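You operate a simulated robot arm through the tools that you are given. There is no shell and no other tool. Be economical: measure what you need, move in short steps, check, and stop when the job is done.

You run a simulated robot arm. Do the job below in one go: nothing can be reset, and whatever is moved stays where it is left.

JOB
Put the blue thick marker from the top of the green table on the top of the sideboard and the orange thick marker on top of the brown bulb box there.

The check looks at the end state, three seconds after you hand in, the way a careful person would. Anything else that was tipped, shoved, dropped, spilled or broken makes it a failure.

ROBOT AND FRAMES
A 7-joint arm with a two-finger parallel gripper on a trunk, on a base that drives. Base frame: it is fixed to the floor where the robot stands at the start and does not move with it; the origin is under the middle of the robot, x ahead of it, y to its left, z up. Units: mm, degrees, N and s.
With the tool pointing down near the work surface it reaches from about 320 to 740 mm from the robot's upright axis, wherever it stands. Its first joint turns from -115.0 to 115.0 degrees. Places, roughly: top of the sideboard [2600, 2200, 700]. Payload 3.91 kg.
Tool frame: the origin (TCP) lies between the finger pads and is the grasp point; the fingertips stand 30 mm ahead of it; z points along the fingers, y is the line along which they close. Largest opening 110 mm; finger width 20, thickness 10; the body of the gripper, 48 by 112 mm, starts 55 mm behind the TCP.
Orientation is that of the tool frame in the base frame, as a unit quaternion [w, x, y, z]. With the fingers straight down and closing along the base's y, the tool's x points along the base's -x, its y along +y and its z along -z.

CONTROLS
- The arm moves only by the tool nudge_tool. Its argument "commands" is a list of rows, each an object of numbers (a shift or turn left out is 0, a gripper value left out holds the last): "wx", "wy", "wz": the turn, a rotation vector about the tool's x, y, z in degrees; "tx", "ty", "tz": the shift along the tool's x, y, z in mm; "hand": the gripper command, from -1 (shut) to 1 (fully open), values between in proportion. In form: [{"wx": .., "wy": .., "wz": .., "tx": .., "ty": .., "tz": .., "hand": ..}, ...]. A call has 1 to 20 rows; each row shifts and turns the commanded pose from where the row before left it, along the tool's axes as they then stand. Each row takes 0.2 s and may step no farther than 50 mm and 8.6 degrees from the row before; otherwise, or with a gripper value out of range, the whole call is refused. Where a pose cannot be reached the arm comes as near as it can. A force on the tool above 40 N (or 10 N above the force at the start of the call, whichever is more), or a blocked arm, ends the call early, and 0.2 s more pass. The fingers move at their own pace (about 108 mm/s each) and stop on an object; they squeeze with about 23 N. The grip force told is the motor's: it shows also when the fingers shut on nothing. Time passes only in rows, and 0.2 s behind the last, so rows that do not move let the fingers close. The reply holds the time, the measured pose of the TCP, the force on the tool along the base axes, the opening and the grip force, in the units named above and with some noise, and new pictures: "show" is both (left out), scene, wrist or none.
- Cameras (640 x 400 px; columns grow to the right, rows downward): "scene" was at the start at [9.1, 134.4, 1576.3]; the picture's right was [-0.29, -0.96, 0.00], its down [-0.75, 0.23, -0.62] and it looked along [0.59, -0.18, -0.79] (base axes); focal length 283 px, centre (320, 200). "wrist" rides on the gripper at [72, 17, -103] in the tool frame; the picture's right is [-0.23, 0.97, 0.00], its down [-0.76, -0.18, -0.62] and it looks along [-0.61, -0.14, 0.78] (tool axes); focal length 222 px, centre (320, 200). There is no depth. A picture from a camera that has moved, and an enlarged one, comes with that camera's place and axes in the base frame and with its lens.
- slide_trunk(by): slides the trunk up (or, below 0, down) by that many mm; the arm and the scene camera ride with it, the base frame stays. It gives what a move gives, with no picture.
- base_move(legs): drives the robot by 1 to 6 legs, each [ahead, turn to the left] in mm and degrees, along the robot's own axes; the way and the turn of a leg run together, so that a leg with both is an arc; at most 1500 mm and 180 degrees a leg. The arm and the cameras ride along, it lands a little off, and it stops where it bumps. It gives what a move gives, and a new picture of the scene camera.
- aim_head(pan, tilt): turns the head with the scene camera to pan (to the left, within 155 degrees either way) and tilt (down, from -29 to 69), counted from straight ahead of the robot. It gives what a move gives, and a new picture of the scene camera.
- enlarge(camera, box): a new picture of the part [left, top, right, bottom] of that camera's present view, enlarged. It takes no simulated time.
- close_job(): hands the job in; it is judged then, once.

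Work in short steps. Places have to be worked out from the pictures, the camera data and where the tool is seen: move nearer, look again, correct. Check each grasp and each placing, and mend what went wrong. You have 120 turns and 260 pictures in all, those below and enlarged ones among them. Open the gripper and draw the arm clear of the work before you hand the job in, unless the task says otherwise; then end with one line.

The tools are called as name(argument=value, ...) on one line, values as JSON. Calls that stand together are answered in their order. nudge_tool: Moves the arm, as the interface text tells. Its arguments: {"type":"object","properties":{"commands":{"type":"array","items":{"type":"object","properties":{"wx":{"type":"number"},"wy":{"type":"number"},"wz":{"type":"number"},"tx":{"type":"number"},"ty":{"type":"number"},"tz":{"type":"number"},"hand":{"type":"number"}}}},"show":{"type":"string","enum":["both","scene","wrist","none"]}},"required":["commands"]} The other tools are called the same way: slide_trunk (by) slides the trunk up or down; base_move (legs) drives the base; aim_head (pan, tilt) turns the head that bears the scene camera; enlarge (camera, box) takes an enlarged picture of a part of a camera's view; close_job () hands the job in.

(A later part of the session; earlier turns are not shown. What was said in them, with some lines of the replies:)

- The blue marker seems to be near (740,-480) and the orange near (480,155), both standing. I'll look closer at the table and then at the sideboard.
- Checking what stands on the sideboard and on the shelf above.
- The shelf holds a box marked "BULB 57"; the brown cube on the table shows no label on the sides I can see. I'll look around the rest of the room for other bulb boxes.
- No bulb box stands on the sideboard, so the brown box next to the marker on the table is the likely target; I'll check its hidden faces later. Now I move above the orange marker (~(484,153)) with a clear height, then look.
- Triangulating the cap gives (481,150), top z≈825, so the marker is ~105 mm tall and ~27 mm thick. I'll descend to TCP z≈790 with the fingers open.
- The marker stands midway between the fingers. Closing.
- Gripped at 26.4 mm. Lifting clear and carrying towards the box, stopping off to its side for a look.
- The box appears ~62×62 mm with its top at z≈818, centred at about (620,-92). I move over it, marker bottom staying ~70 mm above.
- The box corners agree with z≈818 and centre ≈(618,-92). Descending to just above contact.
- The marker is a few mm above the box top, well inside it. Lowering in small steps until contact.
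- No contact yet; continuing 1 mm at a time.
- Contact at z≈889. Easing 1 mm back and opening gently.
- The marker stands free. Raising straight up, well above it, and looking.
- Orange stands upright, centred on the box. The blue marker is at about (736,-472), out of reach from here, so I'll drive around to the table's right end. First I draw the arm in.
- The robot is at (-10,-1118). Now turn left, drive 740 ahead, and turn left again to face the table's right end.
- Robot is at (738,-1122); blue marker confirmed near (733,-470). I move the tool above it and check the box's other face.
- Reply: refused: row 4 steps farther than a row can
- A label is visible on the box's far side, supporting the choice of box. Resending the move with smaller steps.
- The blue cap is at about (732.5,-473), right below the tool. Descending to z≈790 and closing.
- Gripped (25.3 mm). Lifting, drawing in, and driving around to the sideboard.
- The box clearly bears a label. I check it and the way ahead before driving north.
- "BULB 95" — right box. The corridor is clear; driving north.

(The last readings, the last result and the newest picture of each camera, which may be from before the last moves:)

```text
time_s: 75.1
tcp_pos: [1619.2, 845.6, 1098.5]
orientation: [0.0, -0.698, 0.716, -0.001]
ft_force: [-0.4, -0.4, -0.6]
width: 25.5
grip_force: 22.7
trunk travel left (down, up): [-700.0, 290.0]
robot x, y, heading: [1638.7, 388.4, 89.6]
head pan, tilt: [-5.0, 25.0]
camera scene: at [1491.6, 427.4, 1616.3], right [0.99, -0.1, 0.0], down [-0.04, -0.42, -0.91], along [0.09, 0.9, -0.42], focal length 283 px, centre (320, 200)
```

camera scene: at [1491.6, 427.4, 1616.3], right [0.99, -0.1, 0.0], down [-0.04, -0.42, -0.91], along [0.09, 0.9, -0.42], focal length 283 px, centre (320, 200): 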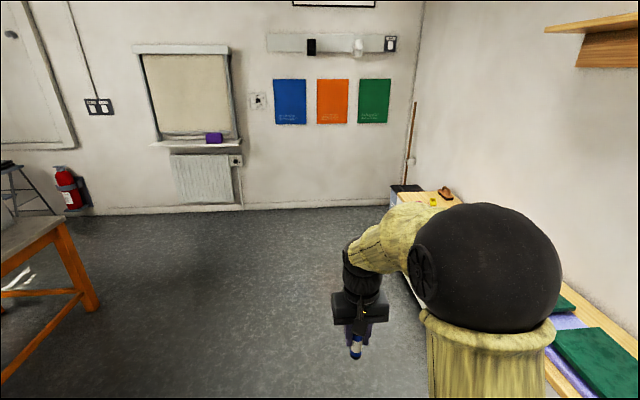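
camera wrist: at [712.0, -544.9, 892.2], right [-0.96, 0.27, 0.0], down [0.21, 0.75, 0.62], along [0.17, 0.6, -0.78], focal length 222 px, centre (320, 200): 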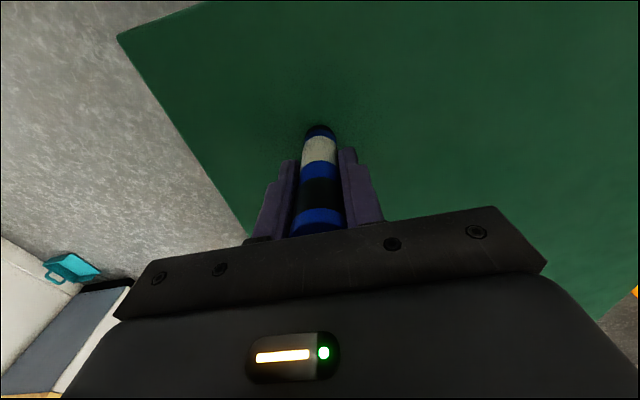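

Clear ahead; continuing 1500 and turning right to face the sideboard.

base_move(legs=[[1500, 0], [0, -89.6]])

aim_head(pan=10, tilt=45)

```text
time_s: 86.4
tcp_pos: [2108.0, 1924.7, 1098.7]
orientation: [0.001, 0.009, 1.0, 0.0]
ft_force: [-0.4, -0.5, -0.8]
width: 25.6
grip_force: 23.1
trunk travel left (down, up): [-700.0, 290.0]
robot x, y, heading: [1654.4, 1897.4, -0.3]
head pan, tilt: [-5.0, 25.0]
camera scene: at [1683.1, 2050.0, 1616.4], right [-0.1, -1.0, 0.0], down [-0.42, 0.04, -0.91], along [0.9, -0.09, -0.42], focal length 283 px, centre (320, 200)
```

scene: 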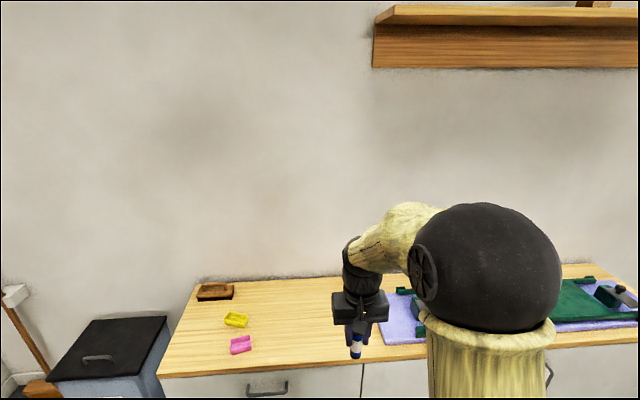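

```text
time_s: 87.2
tcp_pos: [2108.3, 1925.1, 1099.3]
orientation: [0.0, 0.009, 1.0, 0.0]
ft_force: [-1.3, -0.1, -0.9]
width: 25.5
grip_force: 22.9
trunk travel left (down, up): [-700.0, 290.0]
robot x, y, heading: [1651.9, 1901.7, -0.6]
head pan, tilt: [10.0, 45.0]
camera scene: at [1671.6, 2072.2, 1585.8], right [0.16, -0.99, 0.0], down [-0.7, -0.12, -0.71], along [0.7, 0.12, -0.71], focal length 283 px, centre (320, 200)
```

scene: 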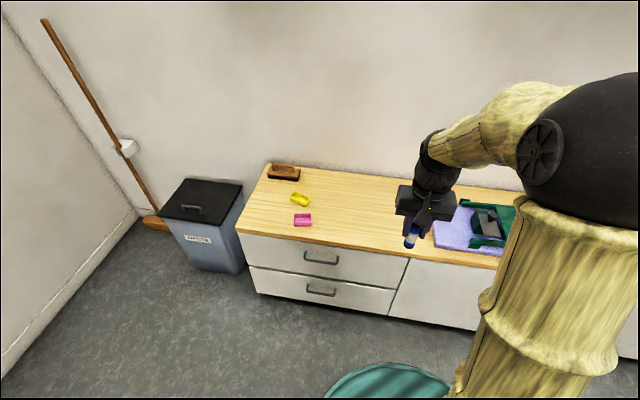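

The sideboard's front edge is at x≈2330; free wood lies between the mat (y<1750) and the erasers (y>2200). I'll go ahead 110 mm to gain reach, then take the arm over the free spot at about (2430,1960).

base_move(legs=[[110, 0]])

nudge_tool(commands=[{"tx": -45, "ty": 9}, {"tx": -45, "ty": 9}, {"tx": -45, "ty": 9}, {"tx": -45, "ty": 9}, {}])

```text
time_s: 88.5
tcp_pos: [2220.8, 1924.7, 1097.9]
orientation: [-0.001, 0.007, 1.0, 0.0]
ft_force: [0.0, -0.7, -0.9]
width: 25.4
grip_force: 23.1
trunk travel left (down, up): [-700.0, 290.0]
robot x, y, heading: [1763.1, 1900.5, -0.4]
head pan, tilt: [10.0, 45.0]
camera scene: at [1785.0, 2071.4, 1585.7], right [0.17, -0.99, 0.0], down [-0.7, -0.12, -0.71], along [0.7, 0.12, -0.71], focal length 283 px, centre (320, 200)
```

scene: 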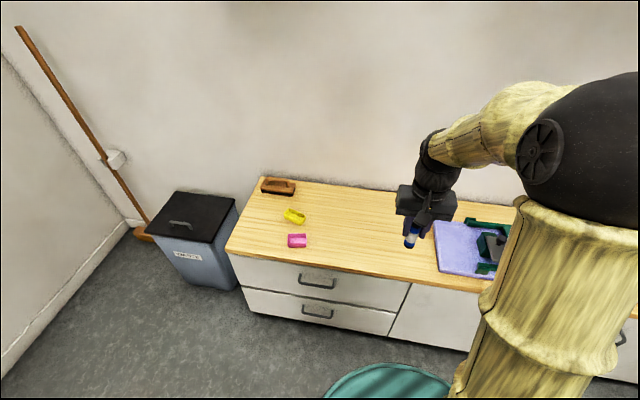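

```text
time_s: 89.7
tcp_pos: [2400.2, 1955.2, 1098.6]
orientation: [-0.001, 0.009, 1.0, 0.0]
ft_force: [0.2, -0.2, -0.5]
width: 25.5
grip_force: 22.5
trunk travel left (down, up): [-700.0, 290.0]
robot x, y, heading: [1761.7, 1899.9, -0.4]
head pan, tilt: [10.0, 45.0]
camera scene: at [1782.4, 2071.3, 1585.8], right [0.17, -0.99, 0.0], down [-0.7, -0.12, -0.71], along [0.7, 0.12, -0.71], focal length 283 px, centre (320, 200)
camera wrist: at [2326.8, 1973.0, 1202.1], right [0.24, 0.97, 0.0], down [0.76, -0.19, 0.62], along [0.6, -0.15, -0.78], focal length 222 px, centre (320, 200)
```

scene: 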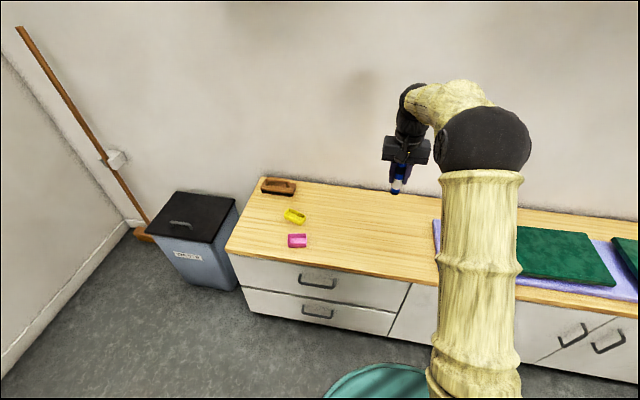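
wrist: 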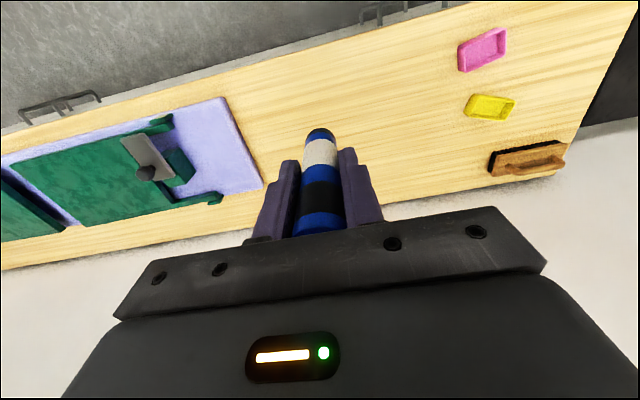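

Surface height estimates ~670–700, front edge x≈2360. I'll set the marker at about (2450,1955); descending first to z≈850 to re-measure.

nudge_tool(commands=[{"tx": -25}, {"tx": -25}, {"tz": 50}, {"tz": 50}, {"tz": 50}, {"tz": 50}, {"tz": 45}, {}])

```text
time_s: 91.5
tcp_pos: [2451.5, 1956.7, 852.0]
orientation: [0.0, 0.008, 1.0, 0.001]
ft_force: [0.1, 0.1, -0.1]
width: 25.4
grip_force: 23.2
trunk travel left (down, up): [-700.0, 290.0]
robot x, y, heading: [1766.3, 1901.1, -0.4]
head pan, tilt: [10.0, 45.0]
camera scene: at [1782.9, 2071.4, 1585.8], right [0.17, -0.99, 0.0], down [-0.7, -0.12, -0.71], along [0.7, 0.12, -0.71], focal length 283 px, centre (320, 200)
camera wrist: at [2378.0, 1974.2, 954.9], right [0.24, 0.97, 0.0], down [0.76, -0.19, 0.62], along [0.6, -0.15, -0.78], focal length 222 px, centre (320, 200)
```

scene: 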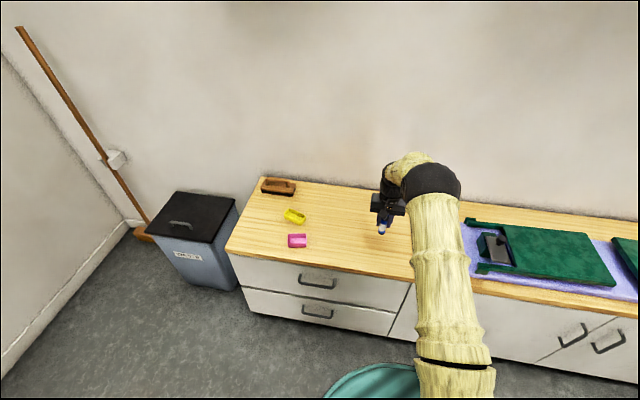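
wrist: 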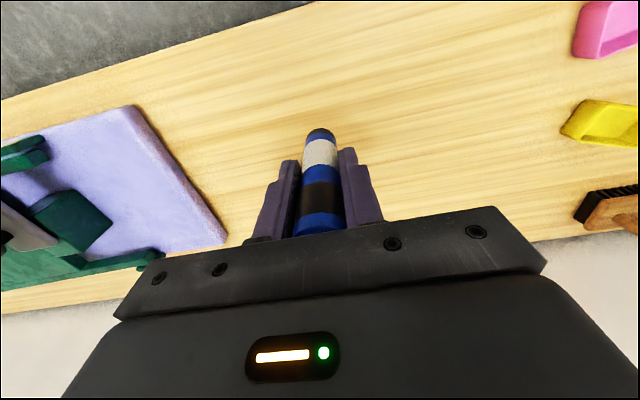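

Mat corner triangulates to z≈676. Lowering 60 mm, then carefully.

nudge_tool(commands=[{"tz": 30}, {"tz": 20}, {"tz": 10}, {}], show="both")

enlarge(camera="scene", box=[340, 180, 420, 260])

enlarge(camera="wrist", box=[260, 90, 380, 190])

```text
time_s: 92.5
tcp_pos: [2450.9, 1957.3, 793.6]
orientation: [0.0, 0.008, 1.0, 0.0]
ft_force: [0.7, -0.1, 0.1]
width: 25.6
grip_force: 22.6
trunk travel left (down, up): [-700.0, 290.0]
robot x, y, heading: [1766.8, 1896.8, -0.3]
head pan, tilt: [10.0, 45.0]
camera scene: at [1783.2, 2071.4, 1585.8], right [0.17, -0.99, 0.0], down [-0.7, -0.12, -0.71], along [0.7, 0.12, -0.71], focal length 283 px, centre (320, 200)
camera wrist: at [2377.7, 1974.8, 895.9], right [0.24, 0.97, 0.0], down [0.76, -0.19, 0.62], along [0.6, -0.15, -0.78], focal length 222 px, centre (320, 200)
```

scene: 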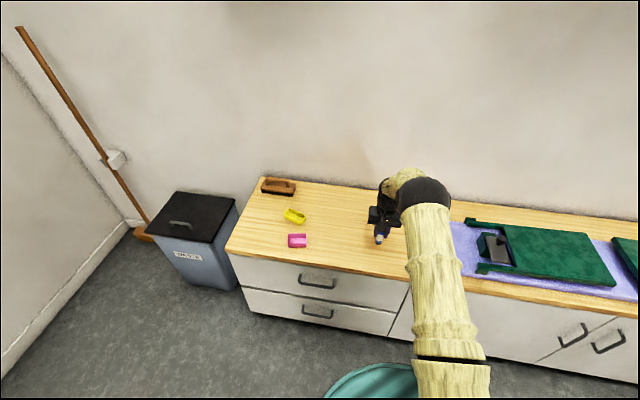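
wrist: 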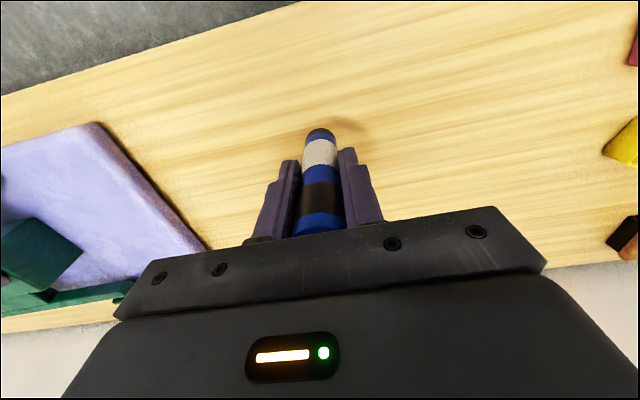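

```text
5.00 times, centred on (380, 220) of scene
camera zoom: at [1783.2, 2071.4, 1585.8], right [0.17, -0.99, 0.0], down [-0.7, -0.12, -0.71], along [0.7, 0.12, -0.71], focal length 1416 px, centre (20, 100)
```

zoom: 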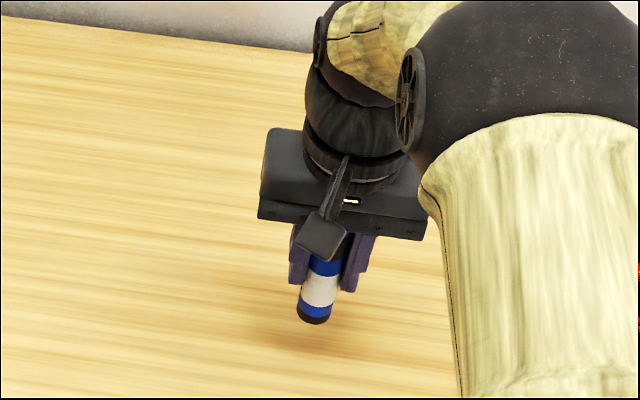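

```text
4.00 times, centred on (320, 140) of wrist
camera zoom: at [2377.7, 1974.8, 895.9], right [0.24, 0.97, 0.0], down [0.76, -0.19, 0.62], along [0.6, -0.15, -0.78], focal length 888 px, centre (320, 440)
```

zoom: 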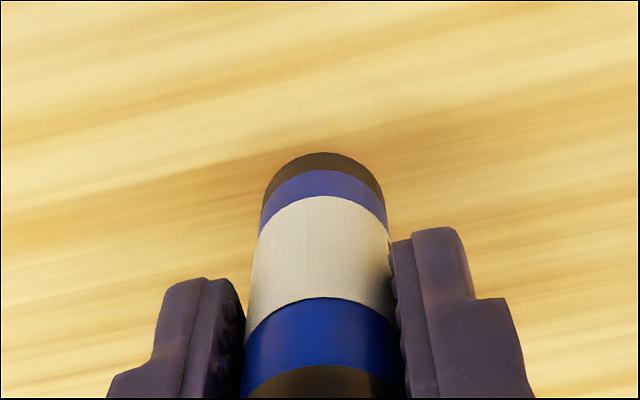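

Still a gap with a converging shadow. Going down 2 mm per row in short batches.

nudge_tool(commands=[{"tz": 2}, {"tz": 2}, {"tz": 2}, {"tz": 2}], show="none")

nudge_tool(commands=[{"tz": 2}, {"tz": 2}, {"tz": 2}], show="wrist")

```text
time_s: 93.5
tcp_pos: [2450.8, 1957.3, 785.0]
orientation: [0.0, 0.007, 1.0, 0.0]
ft_force: [-0.9, -0.1, -0.5]
width: 25.5
grip_force: 22.8
trunk travel left (down, up): [-700.0, 290.0]
robot x, y, heading: [1764.0, 1903.3, -0.2]
head pan, tilt: [10.0, 45.0]
```

```text
time_s: 94.2
tcp_pos: [2450.7, 1957.9, 780.1]
orientation: [0.0, 0.008, 1.0, 0.0]
ft_force: [0.5, 0.2, -0.8]
width: 25.3
grip_force: 23.1
trunk travel left (down, up): [-700.0, 290.0]
robot x, y, heading: [1766.7, 1901.0, -0.4]
head pan, tilt: [10.0, 45.0]
camera wrist: at [2377.4, 1974.1, 881.7], right [0.24, 0.97, 0.0], down [0.76, -0.19, 0.62], along [0.6, -0.15, -0.78], focal length 222 px, centre (320, 200)
```

wrist: 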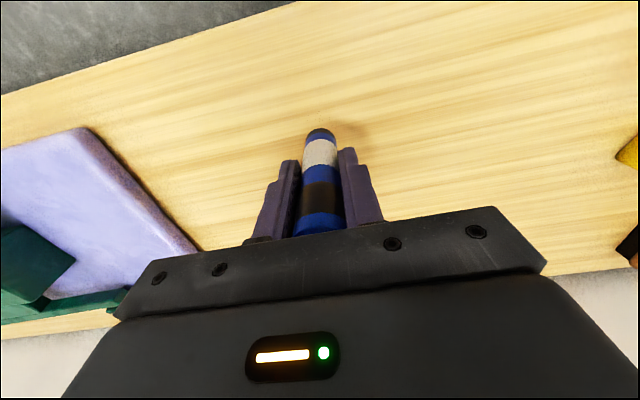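

Bottom at about z=710, no contact yet. Continuing.

nudge_tool(commands=[{"tz": 2}, {"tz": 2}, {}], show="none")

nudge_tool(commands=[{"tz": 2}, {"tz": 2}, {}], show="none")

nudge_tool(commands=[{"tz": 1}, {"tz": 1}, {}], show="wrist")

```text
time_s: 95.0
tcp_pos: [2450.6, 1957.6, 775.8]
orientation: [0.0, 0.008, 1.0, 0.0]
ft_force: [0.0, 0.2, -1.1]
width: 25.7
grip_force: 22.8
trunk travel left (down, up): [-700.0, 290.0]
robot x, y, heading: [1764.7, 1906.8, -0.4]
head pan, tilt: [10.0, 45.0]
```

```text
time_s: 95.8
tcp_pos: [2449.6, 1956.6, 771.5]
orientation: [0.0, 0.008, 1.0, 0.0]
ft_force: [0.3, -1.1, 0.2]
width: 25.3
grip_force: 22.7
trunk travel left (down, up): [-700.0, 290.0]
robot x, y, heading: [1764.8, 1901.2, -0.3]
head pan, tilt: [10.0, 45.0]
```

```text
time_s: 96.7
tcp_pos: [2451.9, 1956.7, 768.3]
orientation: [-0.001, 0.008, 1.0, 0.0]
ft_force: [-0.4, 0.3, -0.5]
width: 25.5
grip_force: 23.2
trunk travel left (down, up): [-700.0, 290.0]
robot x, y, heading: [1762.0, 1901.9, -0.5]
head pan, tilt: [10.0, 45.0]
camera wrist: at [2377.8, 1974.3, 872.0], right [0.24, 0.97, 0.0], down [0.76, -0.19, 0.62], along [0.6, -0.15, -0.78], focal length 222 px, centre (320, 200)
```

wrist: 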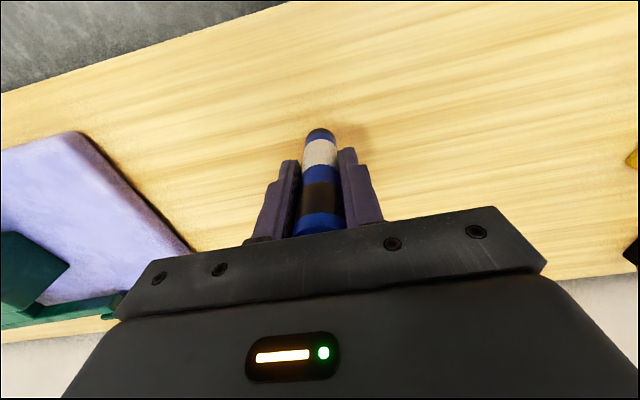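

Still none. A few more gentle batches.

nudge_tool(commands=[{"tz": 2}, {"tz": 2}, {}], show="none")

nudge_tool(commands=[{"tz": 1}, {"tz": 1}, {}], show="none")

enlarge(camera="wrist", box=[260, 90, 380, 190])

```text
time_s: 97.5
tcp_pos: [2451.5, 1956.9, 764.5]
orientation: [0.0, 0.008, 1.0, 0.0]
ft_force: [-0.2, 0.1, 0.0]
width: 25.4
grip_force: 22.9
trunk travel left (down, up): [-700.0, 290.0]
robot x, y, heading: [1763.6, 1903.2, -0.5]
head pan, tilt: [10.0, 45.0]
```

```text
time_s: 98.2
tcp_pos: [2450.2, 1958.0, 762.7]
orientation: [0.0, 0.007, 1.0, -0.001]
ft_force: [-0.5, -0.2, 0.5]
width: 25.5
grip_force: 23.0
trunk travel left (down, up): [-700.0, 290.0]
robot x, y, heading: [1764.9, 1899.8, -0.6]
head pan, tilt: [10.0, 45.0]
```

```text
4.00 times, centred on (320, 140) of wrist
camera zoom: at [2377.6, 1974.3, 865.4], right [0.24, 0.97, 0.0], down [0.76, -0.19, 0.62], along [0.6, -0.15, -0.78], focal length 888 px, centre (320, 440)
```

zoom: 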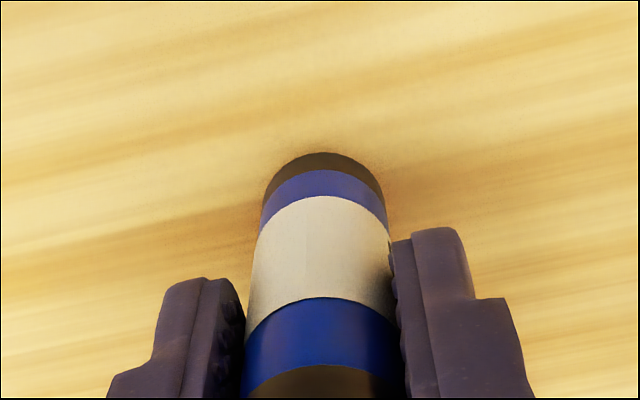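

Contact shadow suggests only a few mm more. Continuing in 2 mm batches.

nudge_tool(commands=[{"tz": 1}, {"tz": 1}, {}], show="none")

nudge_tool(commands=[{"tz": 1}, {"tz": 1}, {}], show="none")

nudge_tool(commands=[{"tz": 1}, {"tz": 1}, {}], show="none")

enlarge(camera="wrist", box=[260, 90, 380, 190])

```text
time_s: 99.0
tcp_pos: [2450.9, 1956.8, 759.7]
orientation: [0.0, 0.008, 1.0, 0.0]
ft_force: [-0.5, 0.0, -0.1]
width: 25.5
grip_force: 23.3
trunk travel left (down, up): [-700.0, 290.0]
robot x, y, heading: [1766.4, 1901.6, -0.5]
head pan, tilt: [10.0, 45.0]
```

```text
time_s: 99.8
tcp_pos: [2450.4, 1956.7, 758.0]
orientation: [0.0, 0.008, 1.0, 0.0]
ft_force: [-0.1, 0.1, -1.3]
width: 25.3
grip_force: 23.1
trunk travel left (down, up): [-700.0, 290.0]
robot x, y, heading: [1765.1, 1899.1, -0.3]
head pan, tilt: [10.0, 45.0]
```

```text
time_s: 100.7
tcp_pos: [2450.0, 1956.3, 756.3]
orientation: [0.0, 0.008, 1.0, 0.0]
ft_force: [-0.4, 0.4, 0.3]
width: 25.4
grip_force: 23.3
trunk travel left (down, up): [-700.0, 290.0]
robot x, y, heading: [1765.0, 1897.5, -0.3]
head pan, tilt: [10.0, 45.0]
```

```text
4.00 times, centred on (320, 140) of wrist
camera zoom: at [2377.2, 1973.7, 859.1], right [0.24, 0.97, 0.0], down [0.76, -0.19, 0.62], along [0.6, -0.15, -0.78], focal length 888 px, centre (320, 440)
```

zoom: 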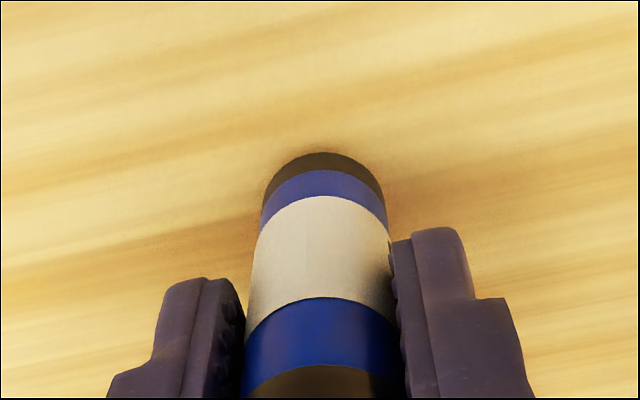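

Not yet touching; surface likely near z≈676–680. Continuing.

nudge_tool(commands=[{"tz": 1}, {"tz": 1}, {}], show="none")

nudge_tool(commands=[{"tz": 1}, {"tz": 1}, {}], show="none")

nudge_tool(commands=[{"tz": 1}, {"tz": 1}, {}], show="none")

enlarge(camera="wrist", box=[260, 90, 380, 190])

```text
time_s: 101.5
tcp_pos: [2451.0, 1957.2, 755.3]
orientation: [0.0, 0.008, 1.0, 0.0]
ft_force: [0.7, 0.0, 0.1]
width: 25.7
grip_force: 23.3
trunk travel left (down, up): [-700.0, 290.0]
robot x, y, heading: [1763.1, 1902.0, -0.6]
head pan, tilt: [10.0, 45.0]
```

```text
time_s: 102.2
tcp_pos: [2450.4, 1956.5, 752.9]
orientation: [0.0, 0.008, 1.0, 0.0]
ft_force: [-1.2, -0.1, 0.5]
width: 25.5
grip_force: 23.0
trunk travel left (down, up): [-700.0, 290.0]
robot x, y, heading: [1765.5, 1899.8, -0.4]
head pan, tilt: [10.0, 45.0]
```

```text
time_s: 103.0
tcp_pos: [2451.2, 1956.6, 751.4]
orientation: [0.0, 0.008, 1.0, 0.0]
ft_force: [0.2, 0.3, -0.5]
width: 25.5
grip_force: 23.0
trunk travel left (down, up): [-700.0, 290.0]
robot x, y, heading: [1762.2, 1901.4, -0.2]
head pan, tilt: [10.0, 45.0]
```

```text
4.00 times, centred on (320, 140) of wrist
camera zoom: at [2377.2, 1974.4, 854.0], right [0.24, 0.97, 0.0], down [0.76, -0.19, 0.62], along [0.6, -0.15, -0.78], focal length 888 px, centre (320, 440)
```

zoom: 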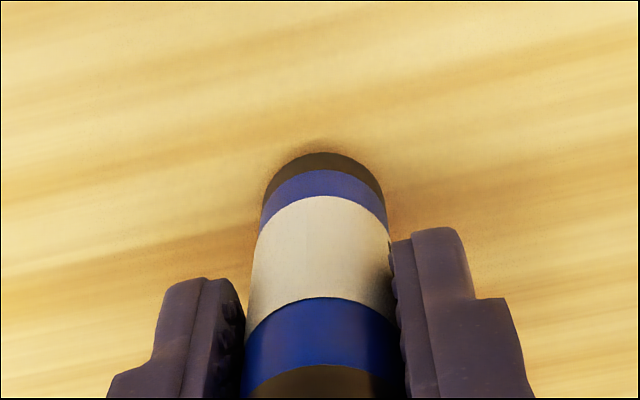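

Still descending, force stays zero; the contact shadow is tight now.

nudge_tool(commands=[{"tz": 1}, {"tz": 1}, {}], show="none")

nudge_tool(commands=[{"tz": 1}, {"tz": 1}, {}], show="none")

nudge_tool(commands=[{"tz": 1}, {"tz": 1}, {}], show="none")

```text
time_s: 103.8
tcp_pos: [2450.4, 1956.4, 748.8]
orientation: [0.0, 0.008, 1.0, 0.0]
ft_force: [0.0, -0.1, -0.9]
width: 25.4
grip_force: 23.0
trunk travel left (down, up): [-700.0, 290.0]
robot x, y, heading: [1764.8, 1902.0, -0.5]
head pan, tilt: [10.0, 45.0]
```

```text
time_s: 104.7
tcp_pos: [2450.4, 1956.4, 747.5]
orientation: [-0.001, 0.008, 1.0, 0.0]
ft_force: [0.1, -0.8, -0.4]
width: 25.6
grip_force: 23.3
trunk travel left (down, up): [-700.0, 290.0]
robot x, y, heading: [1762.8, 1901.8, -0.1]
head pan, tilt: [10.0, 45.0]
```

```text
time_s: 105.5
tcp_pos: [2450.8, 1958.4, 745.2]
orientation: [0.0, 0.008, 1.0, 0.0]
ft_force: [-0.4, 0.9, -0.3]
width: 25.5
grip_force: 23.2
trunk travel left (down, up): [-700.0, 290.0]
robot x, y, heading: [1762.6, 1902.3, -0.4]
head pan, tilt: [10.0, 45.0]
```

Continuing until contact.

nudge_tool(commands=[{"tz": 1}, {"tz": 1}, {}], show="none")

nudge_tool(commands=[{"tz": 1}, {"tz": 1}, {}], show="none")

nudge_tool(commands=[{"tz": 1}, {"tz": 1}, {}], show="both")

enlarge(camera="scene", box=[340, 190, 420, 270])

```text
time_s: 106.2
tcp_pos: [2450.8, 1957.5, 743.2]
orientation: [0.0, 0.008, 1.0, 0.001]
ft_force: [-1.1, 0.3, 0.2]
width: 25.7
grip_force: 22.4
trunk travel left (down, up): [-700.0, 290.0]
robot x, y, heading: [1765.6, 1900.7, -0.6]
head pan, tilt: [10.0, 45.0]
```

```text
time_s: 107.0
tcp_pos: [2450.8, 1957.0, 740.5]
orientation: [0.0, 0.008, 1.0, 0.0]
ft_force: [0.7, 0.0, -0.4]
width: 25.5
grip_force: 22.2
trunk travel left (down, up): [-700.0, 290.0]
robot x, y, heading: [1767.1, 1903.0, -0.4]
head pan, tilt: [10.0, 45.0]
```

```text
time_s: 107.8
tcp_pos: [2450.5, 1956.9, 738.3]
orientation: [0.0, 0.008, 1.0, 0.001]
ft_force: [-0.7, -0.1, -0.3]
width: 25.5
grip_force: 23.1
trunk travel left (down, up): [-700.0, 290.0]
robot x, y, heading: [1760.7, 1898.1, -0.2]
head pan, tilt: [10.0, 45.0]
camera scene: at [1783.2, 2071.4, 1585.8], right [0.17, -0.99, 0.0], down [-0.7, -0.12, -0.71], along [0.7, 0.12, -0.71], focal length 283 px, centre (320, 200)
camera wrist: at [2377.2, 1974.3, 841.7], right [0.24, 0.97, 0.0], down [0.76, -0.19, 0.62], along [0.6, -0.15, -0.78], focal length 222 px, centre (320, 200)
```

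scene: 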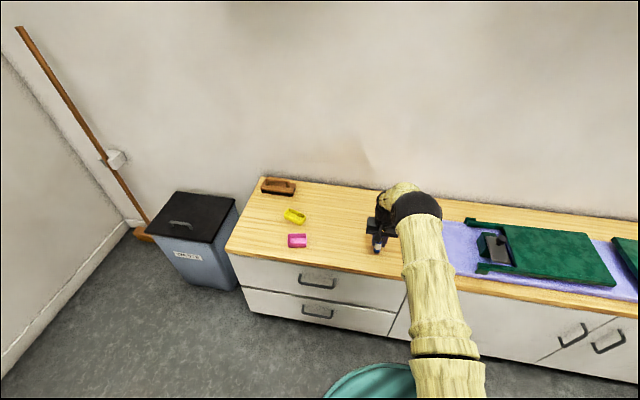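
wrist: 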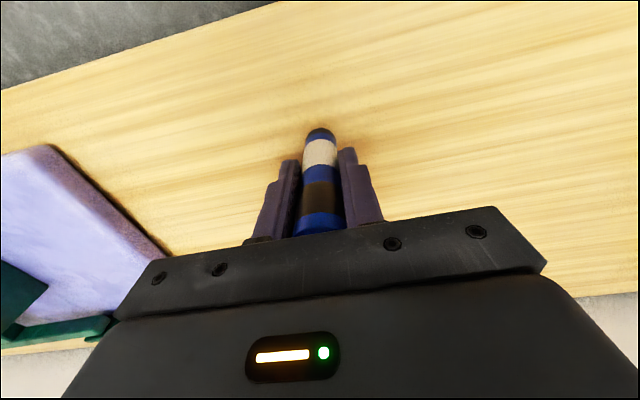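

```text
5.00 times, centred on (380, 230) of scene
camera zoom: at [1783.2, 2071.4, 1585.8], right [0.17, -0.99, 0.0], down [-0.7, -0.12, -0.71], along [0.7, 0.12, -0.71], focal length 1416 px, centre (20, 50)
```

zoom: 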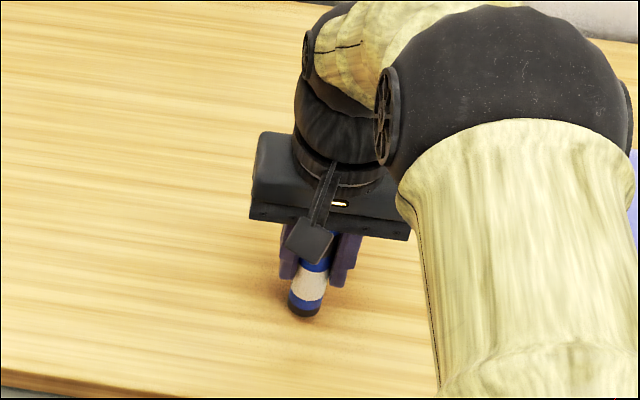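

Very close by the shadow (bottom ≈ 668). Continuing.

nudge_tool(commands=[{"tz": 1}, {"tz": 1}, {}], show="none")

nudge_tool(commands=[{"tz": 1}, {"tz": 1}, {}], show="none")

nudge_tool(commands=[{"tz": 1}, {"tz": 1}, {}], show="none")

enlarge(camera="wrist", box=[260, 90, 380, 190])

```text
time_s: 108.7
tcp_pos: [2449.6, 1958.0, 736.7]
orientation: [0.0, 0.008, 1.0, 0.0]
ft_force: [-0.2, -0.7, -0.7]
width: 25.6
grip_force: 23.2
trunk travel left (down, up): [-700.0, 290.0]
robot x, y, heading: [1763.3, 1900.0, -0.6]
head pan, tilt: [10.0, 45.0]
```

```text
time_s: 109.5
tcp_pos: [2450.3, 1958.3, 733.5]
orientation: [0.0, 0.008, 1.0, 0.0]
ft_force: [0.6, -0.1, -0.5]
width: 25.5
grip_force: 23.3
trunk travel left (down, up): [-700.0, 290.0]
robot x, y, heading: [1763.7, 1899.8, -0.8]
head pan, tilt: [10.0, 45.0]
```

```text
time_s: 110.2
tcp_pos: [2451.1, 1957.2, 732.8]
orientation: [0.0, 0.008, 1.0, 0.0]
ft_force: [-1.0, -0.6, -1.1]
width: 25.8
grip_force: 22.4
trunk travel left (down, up): [-700.0, 290.0]
robot x, y, heading: [1766.7, 1901.7, -0.6]
head pan, tilt: [10.0, 45.0]
```

```text
4.00 times, centred on (320, 140) of wrist
camera zoom: at [2377.2, 1974.6, 835.3], right [0.24, 0.97, 0.0], down [0.76, -0.19, 0.62], along [0.6, -0.15, -0.78], focal length 888 px, centre (320, 440)
```

zoom: 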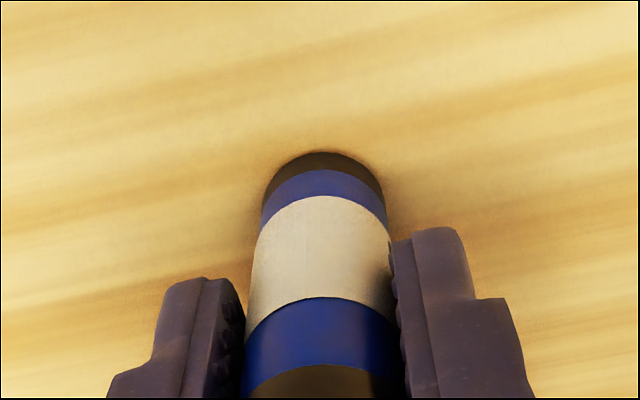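

Continuing in 3 mm batches.

nudge_tool(commands=[{"tz": 1}, {"tz": 1}, {"tz": 1}, {}], show="none")

nudge_tool(commands=[{"tz": 1}, {"tz": 1}, {"tz": 1}, {}], show="none")

nudge_tool(commands=[{"tz": 1}, {"tz": 1}, {"tz": 1}, {}], show="none")

enlarge(camera="wrist", box=[260, 90, 380, 190])

```text
time_s: 111.2
tcp_pos: [2451.3, 1956.9, 729.7]
orientation: [0.0, 0.008, 1.0, 0.0]
ft_force: [-0.1, 0.7, 0.1]
width: 25.2
grip_force: 22.8
trunk travel left (down, up): [-700.0, 290.0]
robot x, y, heading: [1758.9, 1901.9, -0.5]
head pan, tilt: [10.0, 45.0]
```

```text
time_s: 112.2
tcp_pos: [2449.6, 1957.3, 728.2]
orientation: [0.002, 0.009, 1.0, 0.001]
ft_force: [-1.3, 1.6, 14.8]
width: 25.7
grip_force: 23.3
trunk travel left (down, up): [-700.0, 290.0]
robot x, y, heading: [1764.1, 1901.2, -0.5]
head pan, tilt: [10.0, 45.0]
```

```text
time_s: 113.2
tcp_pos: [2449.8, 1956.2, 726.4]
orientation: [0.002, 0.008, 1.0, 0.0]
ft_force: [1.7, 1.9, 24.7]
width: 25.7
grip_force: 22.6
trunk travel left (down, up): [-700.0, 290.0]
robot x, y, heading: [1763.8, 1899.8, -0.4]
head pan, tilt: [10.0, 45.0]
```

```text
4.00 times, centred on (320, 140) of wrist
camera zoom: at [2376.4, 1973.7, 828.9], right [0.24, 0.97, 0.0], down [0.76, -0.19, 0.63], along [0.61, -0.15, -0.78], focal length 888 px, centre (320, 440)
```

zoom: 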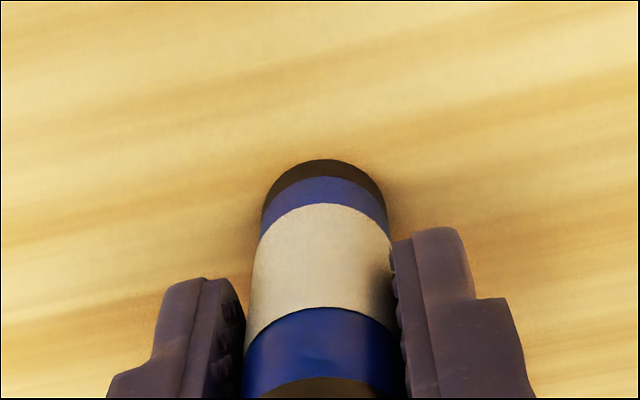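

Contact at about z≈729 (surface ≈ 659); I overshot slightly (25 N). Easing back 3 mm and checking.

nudge_tool(commands=[{"tz": -1}, {"tz": -1}, {"tz": -1}, {}], show="wrist")

enlarge(camera="wrist", box=[260, 90, 380, 190])

enlarge(camera="scene", box=[350, 220, 410, 270])

```text
time_s: 114.2
tcp_pos: [2449.2, 1955.2, 726.7]
orientation: [-0.001, 0.008, 1.0, 0.001]
ft_force: [1.7, 0.9, 5.9]
width: 25.3
grip_force: 23.1
trunk travel left (down, up): [-700.0, 290.0]
robot x, y, heading: [1763.3, 1897.8, -0.7]
head pan, tilt: [10.0, 45.0]
camera wrist: at [2376.1, 1973.6, 829.3], right [0.24, 0.97, 0.0], down [0.76, -0.19, 0.62], along [0.6, -0.15, -0.78], focal length 222 px, centre (320, 200)
```

wrist: 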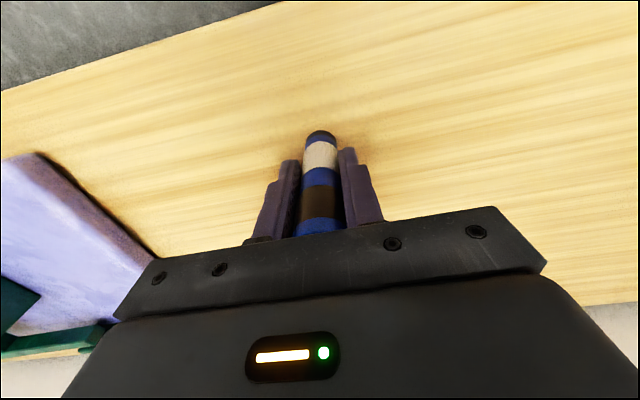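

```text
4.00 times, centred on (320, 140) of wrist
camera zoom: at [2376.1, 1973.6, 829.3], right [0.24, 0.97, 0.0], down [0.76, -0.19, 0.62], along [0.6, -0.15, -0.78], focal length 888 px, centre (320, 440)
```

zoom: 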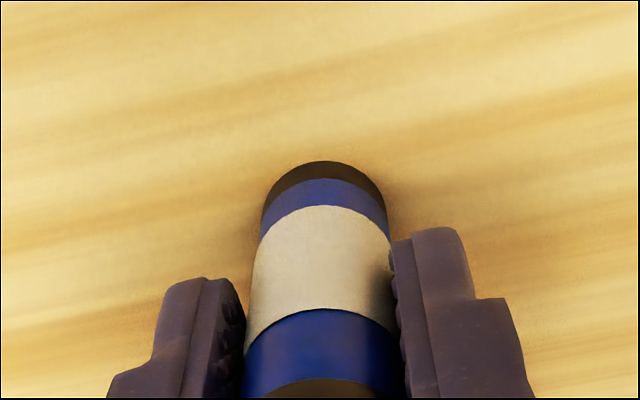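

```text
8.00 times, centred on (380, 245) of scene
camera zoom: at [1782.6, 2071.4, 1585.6], right [0.17, -0.99, 0.0], down [-0.7, -0.12, -0.71], along [0.7, 0.12, -0.71], focal length 2266 px, centre (-160, -160)
```

zoom: 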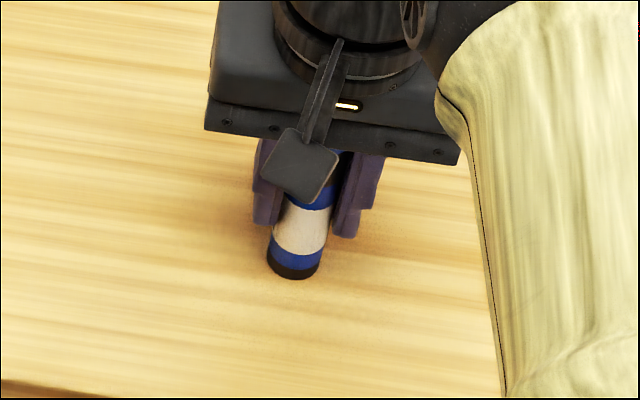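

Residual 6 N; easing slightly more, then opening slowly.

nudge_tool(commands=[{"tz": -0.8}, {}, {"hand": -0.48}, {"hand": -0.42}, {"hand": -0.3}, {"hand": 0}, {"hand": 0.3}, {}], show="both")

```text
time_s: 116.0
tcp_pos: [2450.2, 1956.8, 726.8]
orientation: [0.001, 0.008, 1.0, 0.0]
ft_force: [-0.4, 0.2, -0.1]
width: 71.6
grip_force: 0.1
trunk travel left (down, up): [-700.0, 290.0]
robot x, y, heading: [1764.4, 1902.3, -0.6]
head pan, tilt: [10.0, 45.0]
camera scene: at [1783.1, 2071.4, 1585.8], right [0.17, -0.99, 0.0], down [-0.7, -0.12, -0.71], along [0.7, 0.12, -0.71], focal length 283 px, centre (320, 200)
camera wrist: at [2377.4, 1973.9, 830.4], right [0.24, 0.97, 0.0], down [0.76, -0.19, 0.62], along [0.6, -0.15, -0.78], focal length 222 px, centre (320, 200)
```

scene: 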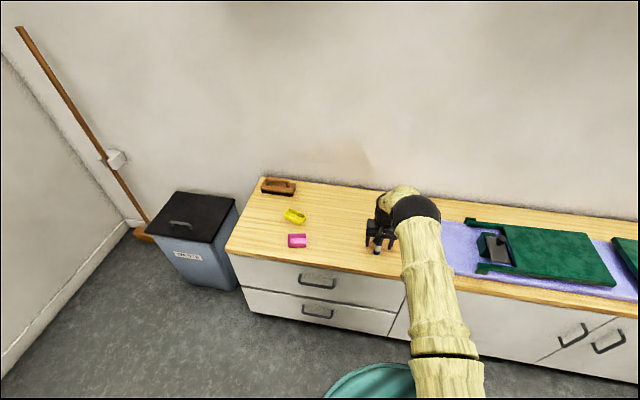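
wrist: 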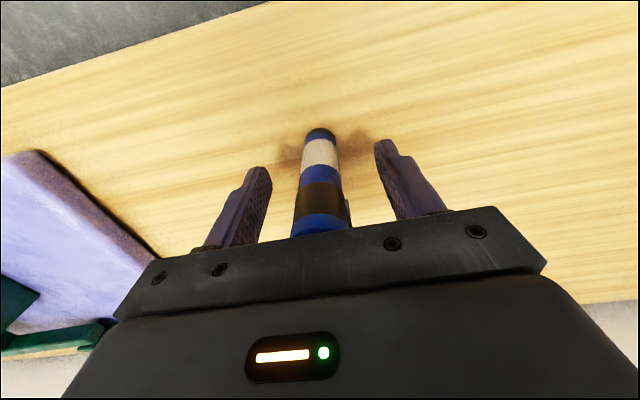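

Released and upright. Raising straight up and drawing back, then a last look.

nudge_tool(commands=[{"tz": -10}, {"tz": -30}, {"tz": -50}, {"tz": -50}, {"tz": -50}, {"tz": -50}, {"tz": -50}, {"tz": -50}, {"tx": 45, "hand": 1}, {"tx": 45}, {"tx": 45}, {"tx": 45}, {}])

enlarge(camera="scene", box=[220, 160, 480, 300])

aim_head(pan=-115, tilt=22)

```text
time_s: 118.8
tcp_pos: [2270.4, 1959.1, 1066.6]
orientation: [0.0, 0.007, 1.0, 0.0]
ft_force: [0.0, 0.5, -0.8]
width: 110.0
grip_force: 0.1
trunk travel left (down, up): [-700.0, 290.0]
robot x, y, heading: [1759.5, 1904.0, -0.2]
head pan, tilt: [10.0, 45.0]
camera scene: at [1783.6, 2071.4, 1585.7], right [0.17, -0.99, 0.0], down [-0.7, -0.12, -0.71], along [0.7, 0.12, -0.71], focal length 283 px, centre (320, 200)
camera wrist: at [2197.4, 1977.5, 1168.3], right [0.24, 0.97, 0.0], down [0.76, -0.19, 0.62], along [0.6, -0.15, -0.78], focal length 222 px, centre (320, 200)
```

scene: 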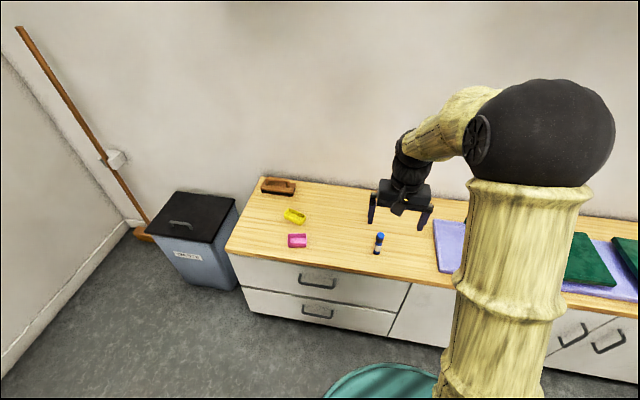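
wrist: 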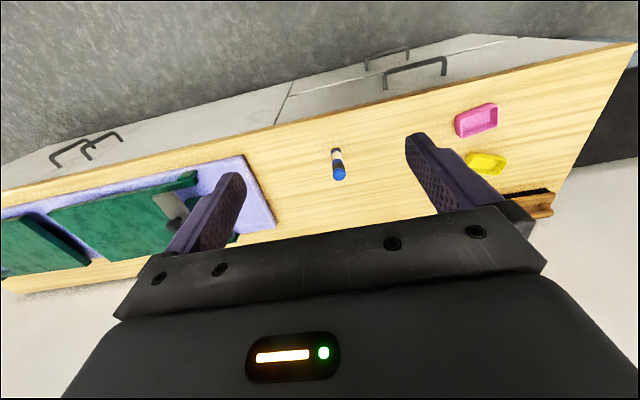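

```text
2.46 times, centred on (350, 230) of scene
camera zoom: at [1783.6, 2071.4, 1585.7], right [0.17, -0.99, 0.0], down [-0.7, -0.12, -0.71], along [0.7, 0.12, -0.71], focal length 697 px, centre (246, 126)
```

zoom: 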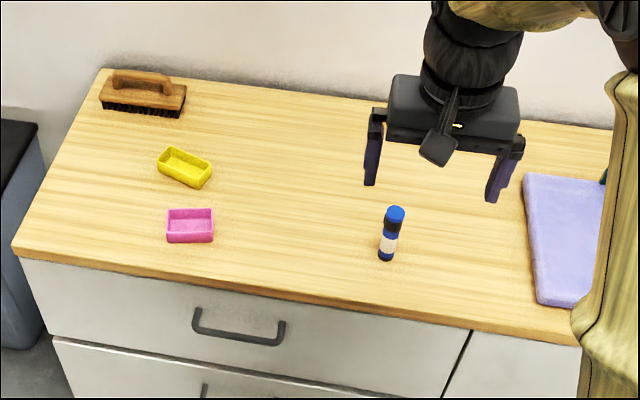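

```text
time_s: 120.9
tcp_pos: [2270.6, 1960.8, 1065.2]
orientation: [0.001, 0.008, 1.0, 0.001]
ft_force: [0.8, -0.1, -0.8]
width: 110.1
grip_force: 0.0
trunk travel left (down, up): [-700.0, 290.0]
robot x, y, heading: [1768.1, 1902.0, -0.3]
head pan, tilt: [-115.0, 22.0]
camera scene: at [1663.0, 1974.0, 1621.2], right [-0.9, 0.43, 0.0], down [0.16, 0.34, -0.93], along [-0.4, -0.84, -0.37], focal length 283 px, centre (320, 200)
```

scene: 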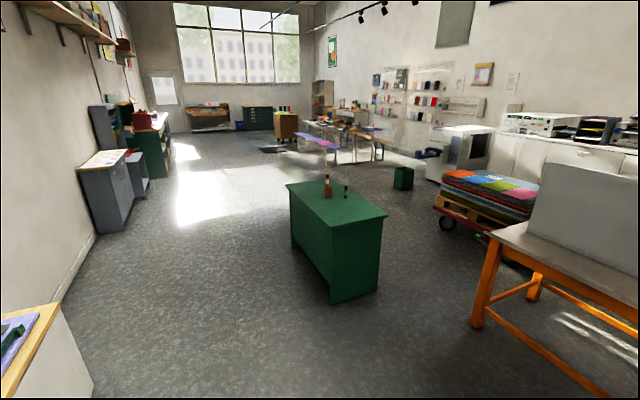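

Blue stands on the sideboard, orange still stands on the bulb box, green is undisturbed, and the gripper is open and clear. Handing in.

close_job()

```text
The job is handed in.
```

The blue marker is standing on top of the sideboard, and the orange marker is standing on the brown box labelled "BULB 95" on the green table; nothing else was disturbed.
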